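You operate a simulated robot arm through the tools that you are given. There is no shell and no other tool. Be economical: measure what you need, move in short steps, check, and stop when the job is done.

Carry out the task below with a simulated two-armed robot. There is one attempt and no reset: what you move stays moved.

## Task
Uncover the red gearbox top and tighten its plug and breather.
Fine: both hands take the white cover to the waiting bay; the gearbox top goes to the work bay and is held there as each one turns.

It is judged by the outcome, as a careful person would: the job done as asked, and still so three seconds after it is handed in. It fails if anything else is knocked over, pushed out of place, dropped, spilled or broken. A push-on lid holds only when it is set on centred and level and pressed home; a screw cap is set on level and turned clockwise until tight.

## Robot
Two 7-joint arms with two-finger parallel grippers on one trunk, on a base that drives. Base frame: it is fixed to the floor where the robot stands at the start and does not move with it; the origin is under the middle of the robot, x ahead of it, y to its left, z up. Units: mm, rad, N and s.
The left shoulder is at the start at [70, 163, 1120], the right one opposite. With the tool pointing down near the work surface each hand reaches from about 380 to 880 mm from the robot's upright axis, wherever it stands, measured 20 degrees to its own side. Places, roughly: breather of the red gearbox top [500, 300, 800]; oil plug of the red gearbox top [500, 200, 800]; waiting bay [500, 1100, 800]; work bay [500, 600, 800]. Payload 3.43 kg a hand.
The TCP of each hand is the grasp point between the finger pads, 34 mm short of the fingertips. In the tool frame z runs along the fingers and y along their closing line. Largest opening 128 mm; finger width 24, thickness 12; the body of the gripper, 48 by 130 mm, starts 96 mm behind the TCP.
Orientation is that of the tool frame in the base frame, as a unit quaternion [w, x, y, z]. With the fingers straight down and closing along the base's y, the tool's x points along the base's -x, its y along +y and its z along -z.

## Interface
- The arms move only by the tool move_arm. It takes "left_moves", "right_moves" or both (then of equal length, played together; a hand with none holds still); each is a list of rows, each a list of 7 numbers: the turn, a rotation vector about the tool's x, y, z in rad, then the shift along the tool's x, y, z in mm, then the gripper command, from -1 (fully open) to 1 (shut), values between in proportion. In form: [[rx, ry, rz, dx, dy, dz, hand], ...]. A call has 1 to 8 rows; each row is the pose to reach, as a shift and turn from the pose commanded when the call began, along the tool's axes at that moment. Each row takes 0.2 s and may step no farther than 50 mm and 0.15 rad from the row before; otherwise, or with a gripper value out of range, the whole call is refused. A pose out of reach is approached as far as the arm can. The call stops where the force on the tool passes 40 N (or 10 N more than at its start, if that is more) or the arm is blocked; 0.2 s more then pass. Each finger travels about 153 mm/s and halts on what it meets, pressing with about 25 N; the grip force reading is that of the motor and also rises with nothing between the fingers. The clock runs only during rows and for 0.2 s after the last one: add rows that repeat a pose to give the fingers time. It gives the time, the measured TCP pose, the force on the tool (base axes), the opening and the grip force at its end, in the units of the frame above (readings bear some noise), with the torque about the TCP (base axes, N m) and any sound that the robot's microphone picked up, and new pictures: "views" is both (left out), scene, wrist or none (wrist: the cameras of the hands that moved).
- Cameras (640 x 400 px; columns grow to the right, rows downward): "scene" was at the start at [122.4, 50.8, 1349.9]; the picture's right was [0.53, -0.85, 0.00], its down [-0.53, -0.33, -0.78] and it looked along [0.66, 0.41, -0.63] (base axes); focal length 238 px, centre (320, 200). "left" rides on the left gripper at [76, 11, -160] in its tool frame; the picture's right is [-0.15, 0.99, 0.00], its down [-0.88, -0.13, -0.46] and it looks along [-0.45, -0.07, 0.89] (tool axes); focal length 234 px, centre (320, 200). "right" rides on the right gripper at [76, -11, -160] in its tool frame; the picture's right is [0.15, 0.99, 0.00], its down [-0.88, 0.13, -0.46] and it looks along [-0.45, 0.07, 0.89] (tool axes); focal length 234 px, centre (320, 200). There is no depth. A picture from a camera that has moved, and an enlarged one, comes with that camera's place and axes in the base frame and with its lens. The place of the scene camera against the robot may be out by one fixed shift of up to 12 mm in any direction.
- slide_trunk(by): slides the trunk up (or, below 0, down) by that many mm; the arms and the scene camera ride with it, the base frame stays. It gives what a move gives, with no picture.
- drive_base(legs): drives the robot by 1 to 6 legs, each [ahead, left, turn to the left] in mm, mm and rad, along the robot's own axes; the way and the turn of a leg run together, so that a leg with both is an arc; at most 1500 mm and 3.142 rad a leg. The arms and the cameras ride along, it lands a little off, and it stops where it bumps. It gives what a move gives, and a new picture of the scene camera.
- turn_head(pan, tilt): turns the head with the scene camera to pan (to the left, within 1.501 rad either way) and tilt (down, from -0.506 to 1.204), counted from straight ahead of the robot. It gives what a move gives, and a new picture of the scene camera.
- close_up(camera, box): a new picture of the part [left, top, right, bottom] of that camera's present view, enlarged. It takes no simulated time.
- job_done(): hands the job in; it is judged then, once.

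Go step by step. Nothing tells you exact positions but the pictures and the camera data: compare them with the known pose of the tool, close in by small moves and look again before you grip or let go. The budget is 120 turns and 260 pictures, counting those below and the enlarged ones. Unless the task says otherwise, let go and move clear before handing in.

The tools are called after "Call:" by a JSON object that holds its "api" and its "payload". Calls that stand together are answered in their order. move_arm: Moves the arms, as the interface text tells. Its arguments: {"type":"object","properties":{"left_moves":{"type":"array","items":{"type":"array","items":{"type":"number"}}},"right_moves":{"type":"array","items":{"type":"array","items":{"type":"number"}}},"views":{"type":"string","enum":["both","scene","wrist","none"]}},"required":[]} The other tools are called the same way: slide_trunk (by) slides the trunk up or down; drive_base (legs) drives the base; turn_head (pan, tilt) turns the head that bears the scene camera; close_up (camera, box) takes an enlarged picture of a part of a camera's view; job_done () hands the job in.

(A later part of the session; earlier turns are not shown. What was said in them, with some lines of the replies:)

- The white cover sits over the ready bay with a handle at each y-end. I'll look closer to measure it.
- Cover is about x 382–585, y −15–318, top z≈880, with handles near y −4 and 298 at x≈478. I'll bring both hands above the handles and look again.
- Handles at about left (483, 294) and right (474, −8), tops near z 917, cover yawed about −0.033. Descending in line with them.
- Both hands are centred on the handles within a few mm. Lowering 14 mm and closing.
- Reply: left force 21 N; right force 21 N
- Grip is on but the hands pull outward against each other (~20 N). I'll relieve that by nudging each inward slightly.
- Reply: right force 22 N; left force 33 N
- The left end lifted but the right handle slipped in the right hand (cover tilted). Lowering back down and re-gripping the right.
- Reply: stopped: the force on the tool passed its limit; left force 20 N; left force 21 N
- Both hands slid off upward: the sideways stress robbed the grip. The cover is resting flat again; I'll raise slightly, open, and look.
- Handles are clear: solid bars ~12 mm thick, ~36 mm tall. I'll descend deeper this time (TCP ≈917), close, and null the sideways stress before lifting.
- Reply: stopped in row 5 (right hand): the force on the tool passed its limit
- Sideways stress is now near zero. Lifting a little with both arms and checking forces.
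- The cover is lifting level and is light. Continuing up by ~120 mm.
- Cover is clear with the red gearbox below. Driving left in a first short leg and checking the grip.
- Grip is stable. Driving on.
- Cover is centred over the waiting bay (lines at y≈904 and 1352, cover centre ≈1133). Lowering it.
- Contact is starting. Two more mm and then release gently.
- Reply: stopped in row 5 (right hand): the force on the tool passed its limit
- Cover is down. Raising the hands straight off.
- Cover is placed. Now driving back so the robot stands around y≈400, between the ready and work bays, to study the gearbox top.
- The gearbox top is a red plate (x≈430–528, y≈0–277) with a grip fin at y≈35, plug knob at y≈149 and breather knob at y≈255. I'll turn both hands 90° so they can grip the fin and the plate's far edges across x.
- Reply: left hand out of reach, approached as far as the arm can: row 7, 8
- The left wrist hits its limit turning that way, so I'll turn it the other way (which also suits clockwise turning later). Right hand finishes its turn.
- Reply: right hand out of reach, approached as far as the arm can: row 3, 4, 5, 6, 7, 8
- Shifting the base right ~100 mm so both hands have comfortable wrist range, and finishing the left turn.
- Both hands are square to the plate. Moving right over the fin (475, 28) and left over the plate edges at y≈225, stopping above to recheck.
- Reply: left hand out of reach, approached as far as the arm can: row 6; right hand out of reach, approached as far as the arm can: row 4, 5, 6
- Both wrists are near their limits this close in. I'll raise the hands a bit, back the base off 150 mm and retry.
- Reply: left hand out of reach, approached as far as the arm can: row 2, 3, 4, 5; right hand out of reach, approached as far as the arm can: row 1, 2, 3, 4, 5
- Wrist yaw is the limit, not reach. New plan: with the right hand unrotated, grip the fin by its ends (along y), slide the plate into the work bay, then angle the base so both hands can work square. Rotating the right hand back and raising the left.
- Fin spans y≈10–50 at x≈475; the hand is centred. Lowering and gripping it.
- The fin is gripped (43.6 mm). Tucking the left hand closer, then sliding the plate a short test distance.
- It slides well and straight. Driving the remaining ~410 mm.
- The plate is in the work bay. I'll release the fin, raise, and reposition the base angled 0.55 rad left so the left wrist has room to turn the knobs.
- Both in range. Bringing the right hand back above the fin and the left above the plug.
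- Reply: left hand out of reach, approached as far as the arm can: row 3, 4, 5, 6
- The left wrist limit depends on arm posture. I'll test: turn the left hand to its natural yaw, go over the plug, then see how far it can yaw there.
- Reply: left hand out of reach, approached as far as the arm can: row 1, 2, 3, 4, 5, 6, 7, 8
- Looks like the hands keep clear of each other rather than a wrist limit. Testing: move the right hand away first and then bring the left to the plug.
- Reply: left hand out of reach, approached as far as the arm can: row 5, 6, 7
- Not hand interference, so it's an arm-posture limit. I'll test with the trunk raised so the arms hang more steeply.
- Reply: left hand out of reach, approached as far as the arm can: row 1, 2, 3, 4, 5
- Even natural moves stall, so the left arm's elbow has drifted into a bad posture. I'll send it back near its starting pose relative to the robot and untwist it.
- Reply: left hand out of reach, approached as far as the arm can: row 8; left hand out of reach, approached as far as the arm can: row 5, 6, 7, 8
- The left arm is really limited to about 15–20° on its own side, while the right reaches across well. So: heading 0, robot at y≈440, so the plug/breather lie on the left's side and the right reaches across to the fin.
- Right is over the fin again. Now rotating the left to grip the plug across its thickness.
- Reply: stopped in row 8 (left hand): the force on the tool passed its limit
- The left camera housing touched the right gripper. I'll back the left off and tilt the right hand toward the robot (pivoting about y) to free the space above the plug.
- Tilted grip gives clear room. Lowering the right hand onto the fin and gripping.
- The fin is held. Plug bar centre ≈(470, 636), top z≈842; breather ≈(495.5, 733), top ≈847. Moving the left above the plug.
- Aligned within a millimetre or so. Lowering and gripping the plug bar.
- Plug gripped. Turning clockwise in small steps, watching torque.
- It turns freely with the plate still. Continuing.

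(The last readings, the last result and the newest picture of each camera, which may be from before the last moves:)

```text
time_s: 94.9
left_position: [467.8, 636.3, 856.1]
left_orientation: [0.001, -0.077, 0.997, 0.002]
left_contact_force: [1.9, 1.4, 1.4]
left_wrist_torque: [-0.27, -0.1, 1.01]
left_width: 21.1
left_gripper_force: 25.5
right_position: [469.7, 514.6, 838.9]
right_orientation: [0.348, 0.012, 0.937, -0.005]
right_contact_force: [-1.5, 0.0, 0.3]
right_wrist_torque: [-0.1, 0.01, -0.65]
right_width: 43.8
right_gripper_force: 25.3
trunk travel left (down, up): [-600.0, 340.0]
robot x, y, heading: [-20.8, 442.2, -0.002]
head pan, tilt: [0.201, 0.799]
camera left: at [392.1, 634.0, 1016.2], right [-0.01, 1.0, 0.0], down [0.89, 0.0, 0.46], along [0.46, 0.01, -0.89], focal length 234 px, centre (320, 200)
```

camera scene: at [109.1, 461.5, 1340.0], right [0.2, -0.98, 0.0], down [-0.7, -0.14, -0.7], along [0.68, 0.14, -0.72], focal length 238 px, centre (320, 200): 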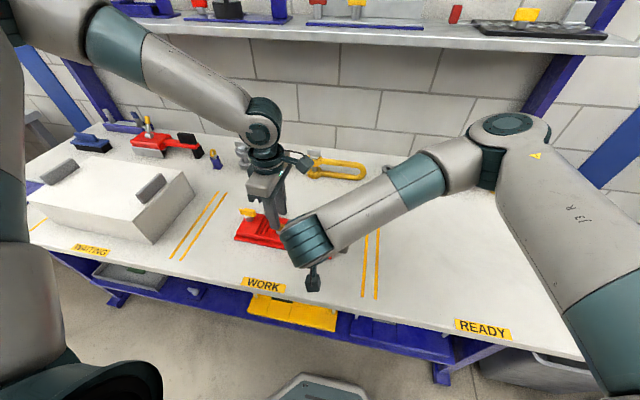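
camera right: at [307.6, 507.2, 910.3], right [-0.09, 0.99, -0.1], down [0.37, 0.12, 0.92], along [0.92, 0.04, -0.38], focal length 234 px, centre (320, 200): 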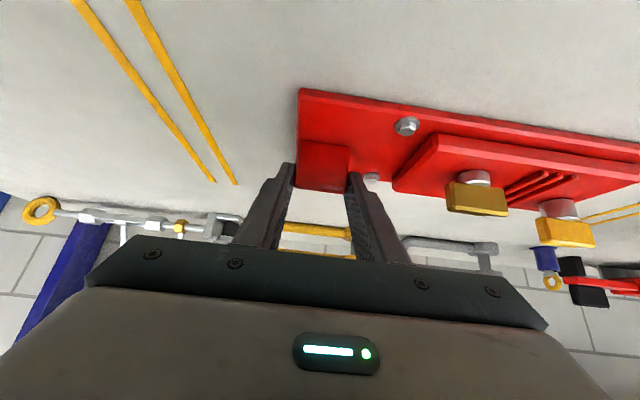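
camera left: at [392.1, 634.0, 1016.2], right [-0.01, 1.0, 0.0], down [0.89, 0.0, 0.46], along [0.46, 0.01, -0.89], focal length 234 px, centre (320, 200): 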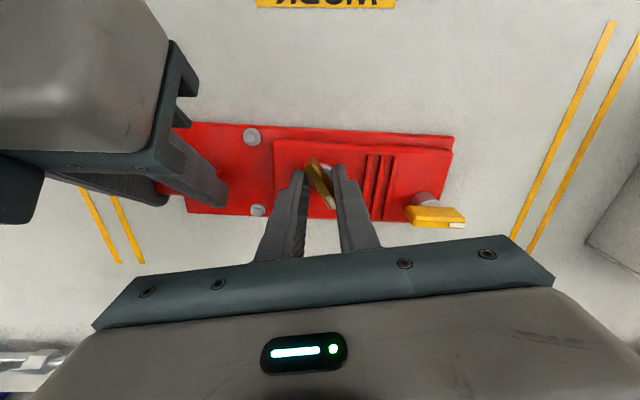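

The bar has stopped and is skewing in the fingers at ~1 Nm. I'll open, realign to the bar and check tightness again.

Call:
{"api": "move_arm", "payload": {"left_moves": [[0, 0, 0, 0, 0, 0, 0.5], [0, 0, 0, 0, 0, 0, 0.3], [0, 0, 0, 0, 0, -30, 0.3]], "views": "wrist"}}

Call:
{"api": "close_up", "payload": {"camera": "left", "box": [240, 100, 480, 250]}}

```text
time_s: 95.7
left_position: [466.0, 633.6, 885.1]
left_orientation: [0.0, -0.077, 0.997, 0.002]
left_contact_force: [0.2, 0.3, -0.6]
left_wrist_torque: [0.01, 0.01, -0.01]
left_width: 44.7
left_gripper_force: 0.1
right_position: [469.2, 515.3, 838.9]
right_orientation: [0.348, 0.012, 0.937, -0.005]
right_contact_force: [-1.2, -0.8, -1.1]
right_wrist_torque: [0.09, -0.11, 0.17]
right_width: 43.8
right_gripper_force: 25.3
trunk travel left (down, up): [-600.0, 340.0]
robot x, y, heading: [-19.3, 442.4, 0.005]
head pan, tilt: [0.201, 0.799]
camera left: at [390.4, 633.3, 1045.2], right [-0.01, 1.0, 0.0], down [0.89, 0.0, 0.46], along [0.46, 0.01, -0.89], focal length 234 px, centre (320, 200)
```

left: 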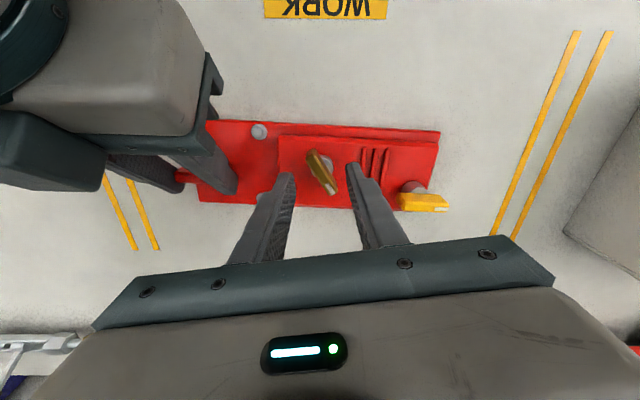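

```text
2.67 times, centred on (360, 175) of left
camera zoom: at [390.4, 633.3, 1045.2], right [-0.01, 1.0, 0.0], down [0.89, 0.0, 0.46], along [0.46, 0.01, -0.89], focal length 624 px, centre (213, 267)
```

zoom: 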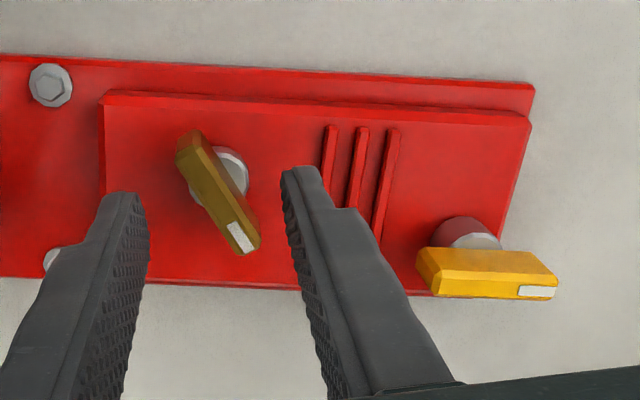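

The plug turned ~59° clockwise and stopped. Re-gripping in line with the bar (yaw ≈0.48) to confirm it's tight.

Call:
{"api": "move_arm", "payload": {"left_moves": [[0, 0, -0.14, -2, 1, 0, 0.3], [0, 0, -0.28, -2, 1.5, 0, 0.3], [0, 0, -0.327, -2.3, 1.7, 14, 0.3], [0, 0, -0.327, -2.3, 1.7, 29, 0.3], [0, 0, -0.327, -2.3, 1.7, 29, 0.8], [0, 0, -0.327, -2.3, 1.7, 29, 1], [0, 0, -0.327, -2.3, 1.7, 29, 1]], "views": "wrist"}}

Call:
{"api": "move_arm", "payload": {"left_moves": [[0, 0, 0.06, 0, 0, 0, 1], [0, 0, 0.12, 0, 0, 0, 1], [0, 0, 0.18, 0, 0, 0, 1]], "views": "wrist"}}

```text
time_s: 97.3
left_position: [470.4, 637.7, 857.2]
left_orientation: [0.001, -0.239, 0.971, 0.002]
left_contact_force: [1.3, -3.0, -0.3]
left_wrist_torque: [-0.31, -0.15, 0.62]
left_width: 12.1
left_gripper_force: 25.2
right_position: [470.1, 514.4, 839.9]
right_orientation: [0.348, 0.013, 0.937, -0.006]
right_contact_force: [-1.1, 3.9, 0.3]
right_wrist_torque: [-0.1, -0.09, -0.4]
right_width: 43.9
right_gripper_force: 24.8
trunk travel left (down, up): [-600.0, 340.0]
robot x, y, heading: [-22.5, 439.8, -0.001]
head pan, tilt: [0.201, 0.799]
camera left: at [398.2, 610.9, 1016.1], right [-0.33, 0.94, 0.0], down [0.84, 0.29, 0.46], along [0.43, 0.15, -0.89], focal length 234 px, centre (320, 200)
```

left: 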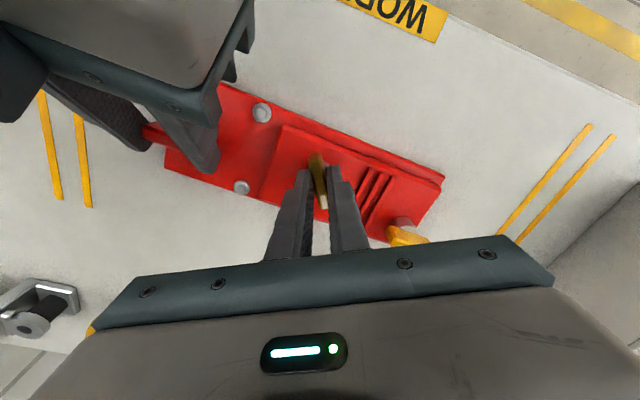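

```text
time_s: 98.1
left_position: [469.8, 637.8, 856.0]
left_orientation: [0.0, -0.151, 0.989, 0.003]
left_contact_force: [5.8, -4.9, -5.3]
left_wrist_torque: [-0.01, -0.27, 0.9]
left_width: 17.0
left_gripper_force: 25.3
right_position: [469.8, 514.1, 839.5]
right_orientation: [0.348, 0.012, 0.937, -0.005]
right_contact_force: [-6.1, 5.0, 5.4]
right_wrist_torque: [0.49, 0.18, -0.13]
right_width: 43.6
right_gripper_force: 25.3
trunk travel left (down, up): [-600.0, 340.0]
robot x, y, heading: [-21.7, 438.3, 0.003]
head pan, tilt: [0.201, 0.799]
camera left: at [395.2, 625.0, 1016.8], right [-0.15, 0.99, 0.0], down [0.88, 0.14, 0.46], along [0.45, 0.07, -0.89], focal length 234 px, centre (320, 200)
```

left: 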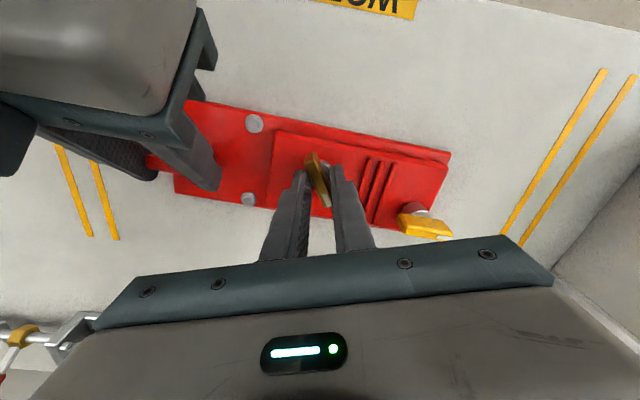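

The plug doesn't move any further and the grip cams open at ~1 Nm: it's tight. Releasing and moving to the breather.

Call:
{"api": "move_arm", "payload": {"left_moves": [[0, 0, 0, 0, 0, 0, 0.4], [0, 0, 0, 0, 0, 0, 0.2], [0, 0, 0, 0, 0, -40, 0.2], [0, 0, -0.14, -10, 16, -75, 0.2], [0, 0, -0.28, -21, 33, -85, 0.2], [0, 0, -0.42, -32, 50, -90, 0.2], [0, 0, -0.56, -42, 66, -90, 0.2], [0, 0, -0.7, -53, 83, -90, 0.2]], "views": "none"}}

Call:
{"api": "move_arm", "payload": {"left_moves": [[0, 0, -0.13, 0, 0, 0, 0.2], [0, 0, -0.26, 0, 0, 0, 0.2], [0, 0, -0.39, 0, 0, 0, 0.2], [0, 0, -0.51, 0, 0, 0, 0.2], [0, 0, -0.51, 0, 0, 30, 0.3]], "views": "wrist"}}

Call:
{"api": "close_up", "payload": {"camera": "left", "box": [240, 60, 400, 220]}}

```text
time_s: 99.9
left_position: [495.9, 733.4, 947.9]
left_orientation: [0.002, -0.481, 0.877, 0.002]
left_contact_force: [-0.2, -0.6, 1.3]
left_wrist_torque: [0.02, 0.02, -0.03]
left_width: 51.3
left_gripper_force: 0.2
right_position: [469.7, 514.5, 838.7]
right_orientation: [0.348, 0.012, 0.937, -0.006]
right_contact_force: [0.0, -0.2, -0.7]
right_wrist_torque: [-0.05, -0.08, -0.08]
right_width: 43.7
right_gripper_force: 25.3
trunk travel left (down, up): [-600.0, 340.0]
robot x, y, heading: [-19.6, 440.1, 0.002]
head pan, tilt: [0.201, 0.799]
```

```text
time_s: 101.1
left_position: [497.5, 732.9, 916.0]
left_orientation: [0.002, -0.687, 0.727, 0.001]
left_contact_force: [0.6, -0.3, 0.6]
left_wrist_torque: [-0.01, 0.0, -0.04]
left_width: 44.8
left_gripper_force: 0.1
right_position: [470.6, 513.9, 839.0]
right_orientation: [0.348, 0.013, 0.937, -0.006]
right_contact_force: [0.6, 1.0, -0.1]
right_wrist_torque: [-0.04, 0.12, -0.2]
right_width: 44.1
right_gripper_force: 24.6
trunk travel left (down, up): [-600.0, 340.0]
robot x, y, heading: [-21.2, 438.7, 0.005]
head pan, tilt: [0.201, 0.799]
camera left: at [481.5, 656.0, 1075.7], right [-0.98, 0.2, 0.0], down [0.18, 0.87, 0.46], along [0.09, 0.45, -0.89], focal length 234 px, centre (320, 200)
```

left: 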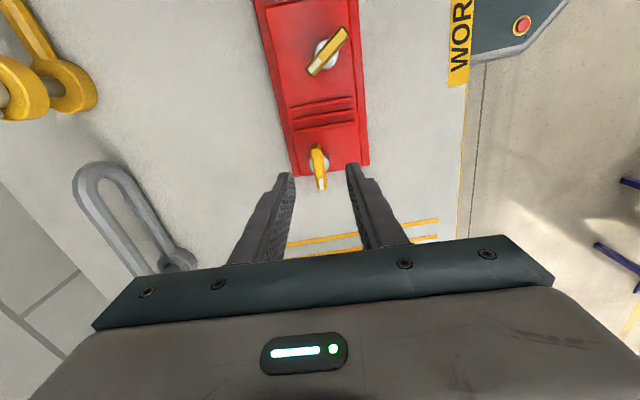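

```text
2.50 times, centred on (320, 140) of left
camera zoom: at [481.5, 656.0, 1075.7], right [-0.98, 0.2, 0.0], down [0.18, 0.87, 0.46], along [0.09, 0.45, -0.89], focal length 585 px, centre (320, 350)
```

zoom: 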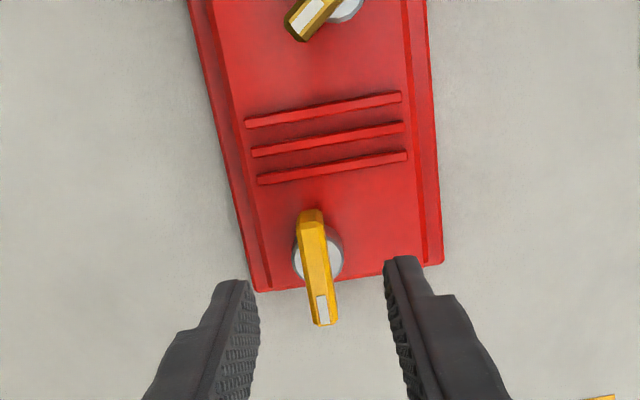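

Aligned with the breather. Lowering (TCP z≈861) and gripping.

Call:
{"api": "move_arm", "payload": {"left_moves": [[0, 0, 0, -2.5, -1, 28, 0.3], [0, 0, 0, -2.5, -1, 54.5, 0.3], [0, 0, 0, -2.5, -1, 54.5, 0.8], [0, 0, 0, -2.5, -1, 54.5, 1], [0, 0, 0, -2.5, -1, 54.5, 1]], "views": "wrist"}}

```text
time_s: 102.3
left_position: [496.0, 734.6, 863.9]
left_orientation: [0.001, -0.686, 0.728, 0.001]
left_contact_force: [1.6, -0.8, 0.2]
left_wrist_torque: [0.11, -0.08, -0.02]
left_width: 10.2
left_gripper_force: 25.4
right_position: [468.5, 515.4, 838.9]
right_orientation: [0.348, 0.012, 0.938, -0.005]
right_contact_force: [-1.6, -1.3, 0.6]
right_wrist_torque: [0.06, 0.1, 0.24]
right_width: 43.9
right_gripper_force: 24.8
trunk travel left (down, up): [-600.0, 340.0]
robot x, y, heading: [-17.8, 438.5, -0.001]
head pan, tilt: [0.201, 0.799]
camera left: at [482.0, 658.5, 1023.1], right [-0.98, 0.2, 0.0], down [0.18, 0.87, 0.46], along [0.09, 0.45, -0.89], focal length 234 px, centre (320, 200)
```

left: 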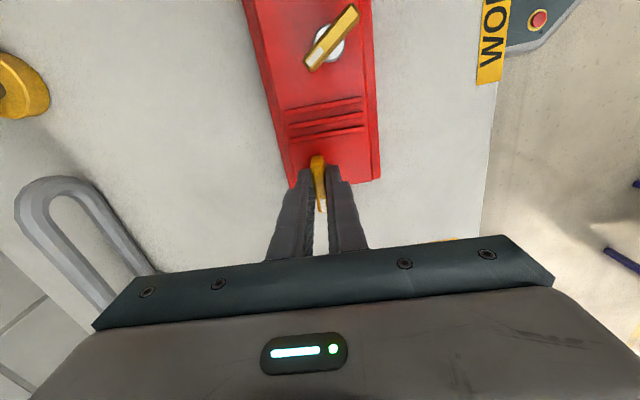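

Gripped. Turning clockwise.

Call:
{"api": "move_arm", "payload": {"left_moves": [[0, 0, 0.1, 0, 0, 0, 1], [0, 0, 0.2, 0, 0, 0, 1], [0, 0, 0.3, 0, 0, 0, 1], [0, 0, 0.4, 0, 0, 0, 1], [0, 0, 0.5, 0, 0, 0, 1], [0, 0, 0.6, 0, 0, 0, 1], [0, 0, 0.7, 0, 0, 0, 1], [0, 0, 0.8, 0, 0, 0, 1]], "views": "wrist"}}

```text
time_s: 104.1
left_position: [496.6, 735.1, 863.3]
left_orientation: [0.001, -0.348, 0.938, 0.002]
left_contact_force: [-3.5, 4.6, 6.5]
left_wrist_torque: [0.08, -0.07, 0.02]
left_width: 10.3
left_gripper_force: 24.7
right_position: [470.1, 514.1, 840.4]
right_orientation: [0.348, 0.012, 0.938, -0.006]
right_contact_force: [1.5, -2.1, -0.3]
right_wrist_torque: [0.14, 0.24, -0.43]
right_width: 43.9
right_gripper_force: 24.9
trunk travel left (down, up): [-600.0, 340.0]
robot x, y, heading: [-20.3, 437.4, 0.003]
head pan, tilt: [0.201, 0.799]
camera left: at [432.2, 693.1, 1023.1], right [-0.53, 0.85, 0.0], down [0.75, 0.47, 0.46], along [0.39, 0.25, -0.89], focal length 234 px, centre (320, 200)
```

left: 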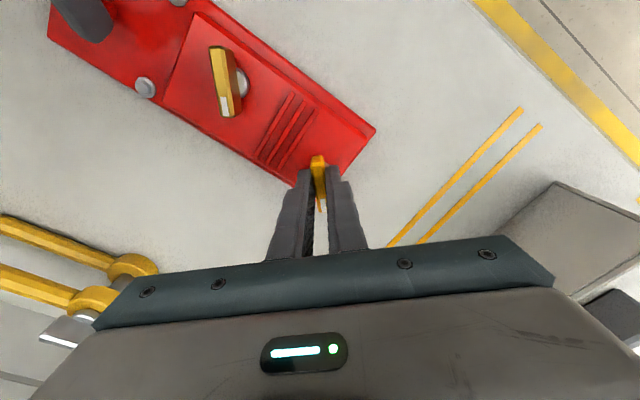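

Call:
{"api": "move_arm", "payload": {"left_moves": [[0, 0, 0.1, 0, 0, 0, 1], [0, 0, 0.2, 0, 0, 0, 1], [0, 0, 0.3, 0, 0, 0, 1], [0, 0, 0.4, 0, 0, 0, 1], [0, 0, 0.5, 0, 0, 0, 1]], "views": "wrist"}}

```text
time_s: 105.3
left_position: [497.6, 734.4, 862.9]
left_orientation: [0.001, -0.104, 0.995, 0.002]
left_contact_force: [-0.9, 2.1, 4.6]
left_wrist_torque: [-0.24, -0.08, 0.91]
left_width: 18.7
left_gripper_force: 25.1
right_position: [471.1, 515.8, 839.5]
right_orientation: [0.348, 0.011, 0.938, -0.005]
right_contact_force: [-1.3, -2.7, -0.1]
right_wrist_torque: [-0.09, 0.06, -0.67]
right_width: 43.9
right_gripper_force: 25.2
trunk travel left (down, up): [-600.0, 340.0]
robot x, y, heading: [-19.6, 440.4, -0.004]
head pan, tilt: [0.201, 0.799]
camera left: at [421.3, 728.7, 1023.2], right [-0.06, 1.0, 0.0], down [0.89, 0.05, 0.46], along [0.46, 0.03, -0.89], focal length 234 px, centre (320, 200)
```

left: 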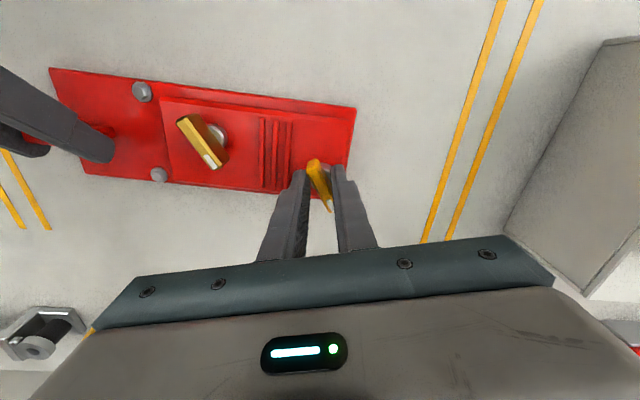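

Same stop angle as the plug, torque 0.9 Nm. Re-gripping aligned and confirming once more.

Call:
{"api": "move_arm", "payload": {"left_moves": [[0, 0, 0, 0, 0, 0, 0.5], [0, 0, 0, 0, 0, 0, 0.3], [0, 0, -0.14, 0, 0, 0, 0.3], [0, 0, -0.27, 0, 0, 0, 0.3], [0, 0, -0.27, 0, 0, 0, 0.8], [0, 0, -0.27, 0, 0, 0, 1], [0, 0, -0.27, 0, 0, 0, 1]], "views": "none"}}

Call:
{"api": "move_arm", "payload": {"left_moves": [[0, 0, 0.06, 0, 0, 0, 1], [0, 0, 0.12, 0, 0, 0, 1], [0, 0, 0.18, 0, 0, 0, 1]], "views": "wrist"}}

```text
time_s: 106.9
left_position: [496.4, 734.9, 863.4]
left_orientation: [0.002, -0.24, 0.971, 0.001]
left_contact_force: [1.6, -1.9, 0.6]
left_wrist_torque: [-0.26, -0.13, 0.61]
left_width: 11.6
left_gripper_force: 25.0
right_position: [471.0, 514.8, 838.7]
right_orientation: [0.348, 0.012, 0.937, -0.006]
right_contact_force: [-1.4, 1.3, -0.5]
right_wrist_torque: [-0.05, -0.07, -0.35]
right_width: 44.0
right_gripper_force: 24.9
trunk travel left (down, up): [-600.0, 340.0]
robot x, y, heading: [-19.3, 437.7, 0.001]
head pan, tilt: [0.201, 0.799]
```

```text
time_s: 107.7
left_position: [497.2, 734.5, 862.2]
left_orientation: [0.0, -0.151, 0.989, 0.001]
left_contact_force: [1.8, -1.4, 2.3]
left_wrist_torque: [-0.24, -0.23, 0.85]
left_width: 16.0
left_gripper_force: 25.0
right_position: [469.9, 514.1, 837.9]
right_orientation: [0.348, 0.011, 0.937, -0.005]
right_contact_force: [-0.7, 2.8, 0.6]
right_wrist_torque: [-0.08, -0.14, -0.41]
right_width: 43.8
right_gripper_force: 24.9
trunk travel left (down, up): [-600.0, 340.0]
robot x, y, heading: [-19.9, 440.4, -0.001]
head pan, tilt: [0.201, 0.799]
camera left: at [422.0, 721.8, 1022.9], right [-0.15, 0.99, 0.0], down [0.88, 0.14, 0.46], along [0.45, 0.07, -0.89], focal length 234 px, centre (320, 200)
```

left: 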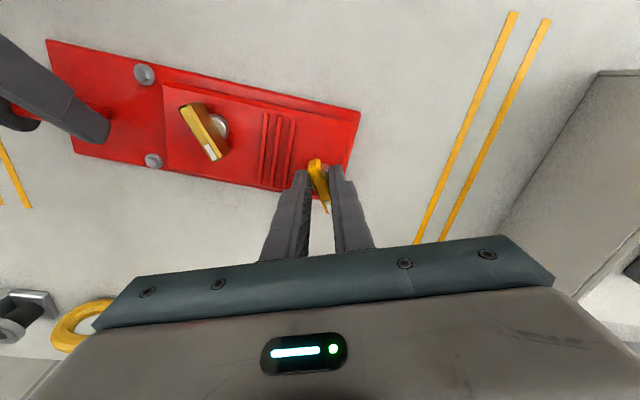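

Breather is tight. Releasing the left and raising it, then releasing the fin.

Call:
{"api": "move_arm", "payload": {"left_moves": [[0, 0, 0, 0, 0, 0, 0.4], [0, 0, 0, 0, 0, 0, 0.2], [0, 0, 0, 0, 0, -40, 0.2], [0, 0, 0, 0, 0, -85, 0.2], [0, 0, 0, 0, 0, -130, 0.2], [0, 0, 0, 0, 0, -170, 0.2]], "views": "none"}}

Call:
{"api": "move_arm", "payload": {"right_moves": [[0, 0, 0, 0, 0, 0, 0.4], [0, 0, 0, 0, 0, 0, 0.0], [0, 0, 0, 0, 0, 0, 0.0], [0, 0, 0, -20, 0, -24, 0], [0, 0, 0, -50, 0, -58, 0], [0, 0, 0, -80, 0, -92, 0], [0, 0, 0, -110, 0, -126, 0]], "views": "both"}}

Call:
{"api": "turn_head", "payload": {"pan": 0.4, "tilt": 0.75}}

Call:
{"api": "close_up", "payload": {"camera": "left", "box": [0, 0, 480, 260]}}

```text
time_s: 109.1
left_position: [495.2, 735.4, 1032.3]
left_orientation: [0.0, -0.15, 0.989, 0.002]
left_contact_force: [0.0, -0.3, -0.4]
left_wrist_torque: [0.02, 0.0, 0.0]
left_width: 51.1
left_gripper_force: 0.1
right_position: [470.0, 513.9, 839.3]
right_orientation: [0.348, 0.012, 0.937, -0.005]
right_contact_force: [-0.7, -0.5, 0.6]
right_wrist_torque: [0.14, -0.12, 0.13]
right_width: 44.1
right_gripper_force: 25.2
trunk travel left (down, up): [-600.0, 340.0]
robot x, y, heading: [-21.0, 443.1, 0.002]
head pan, tilt: [0.201, 0.799]
```

```text
time_s: 110.7
left_position: [494.7, 735.6, 1032.2]
left_orientation: [0.001, -0.151, 0.989, 0.002]
left_contact_force: [0.2, 0.9, 0.0]
left_wrist_torque: [0.0, -0.02, -0.02]
left_width: 51.0
left_gripper_force: 0.1
right_position: [468.9, 513.6, 1008.9]
right_orientation: [0.348, 0.012, 0.938, -0.005]
right_contact_force: [-0.3, 0.1, 0.2]
right_wrist_torque: [0.0, -0.01, -0.01]
right_width: 63.9
right_gripper_force: 0.1
trunk travel left (down, up): [-600.0, 340.0]
robot x, y, heading: [-18.7, 444.7, 0.0]
head pan, tilt: [0.201, 0.799]
camera scene: at [107.4, 461.1, 1340.0], right [0.2, -0.98, 0.0], down [-0.7, -0.14, -0.7], along [0.68, 0.14, -0.72], focal length 238 px, centre (320, 200)
camera right: at [306.8, 506.1, 1080.3], right [-0.08, 0.99, -0.1], down [0.37, 0.12, 0.92], along [0.92, 0.04, -0.38], focal length 234 px, centre (320, 200)
```

scene: 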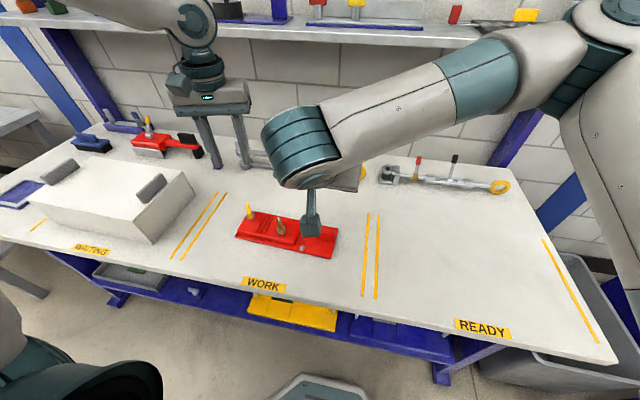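
right: 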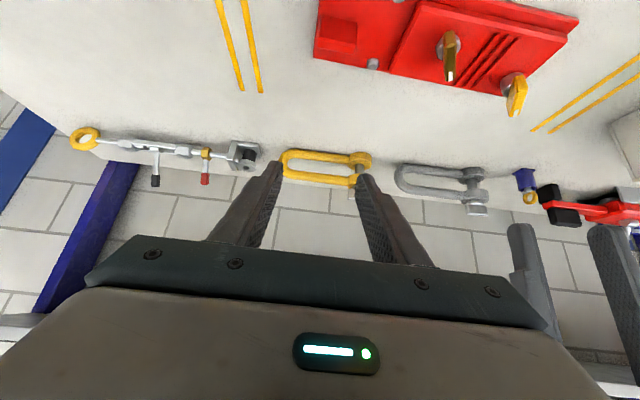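

```text
time_s: 111.5
left_position: [497.4, 734.0, 1032.1]
left_orientation: [0.002, -0.15, 0.989, 0.002]
left_contact_force: [0.7, 0.2, -0.2]
left_wrist_torque: [0.0, 0.0, 0.0]
left_width: 50.9
left_gripper_force: 0.1
right_position: [470.6, 514.1, 1008.0]
right_orientation: [0.348, 0.012, 0.937, -0.005]
right_contact_force: [0.5, -0.3, 0.0]
right_wrist_torque: [-0.03, 0.01, 0.04]
right_width: 64.1
right_gripper_force: 0.1
trunk travel left (down, up): [-600.0, 340.0]
robot x, y, heading: [-19.3, 444.6, -0.004]
head pan, tilt: [0.4, 0.75]
camera scene: at [106.0, 477.6, 1343.9], right [0.39, -0.92, 0.0], down [-0.63, -0.26, -0.73], along [0.67, 0.28, -0.68], focal length 238 px, centre (320, 200)
```

scene: 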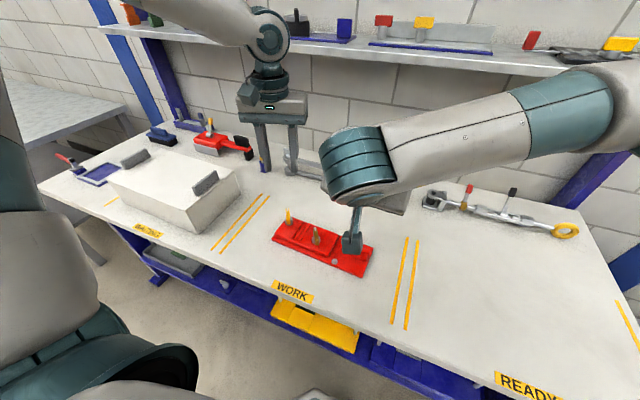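

```text
1.33 times, centred on (240, 130) of left
camera zoom: at [421.5, 722.0, 1191.9], right [-0.15, 0.99, 0.0], down [0.88, 0.14, 0.46], along [0.45, 0.07, -0.89], focal length 312 px, centre (427, 293)
```

zoom: 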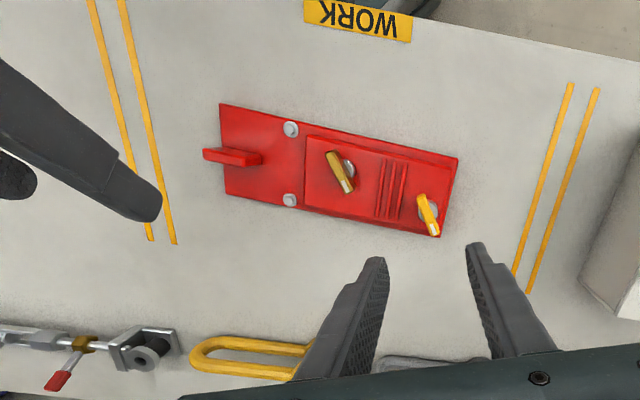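

The plug and breather sit at the same stop angle, the plate is inside the work bay, the cover is in the waiting bay, and both hands are clear. Handing in.

Call:
{"api": "job_done", "payload": {}}

```text
The job is handed in.
```

The white cover is in the waiting bay, and the red gearbox top is in the work bay. I turned its plug and breather clockwise until neither would turn further (about 0.9–1 Nm), holding the gearbox top by its fin throughout.

I slid the gearbox top along the bench into the work bay rather than lifting it. The first lift of the cover slipped after about 25 mm, and it settled back flat in place before I gripped it again.
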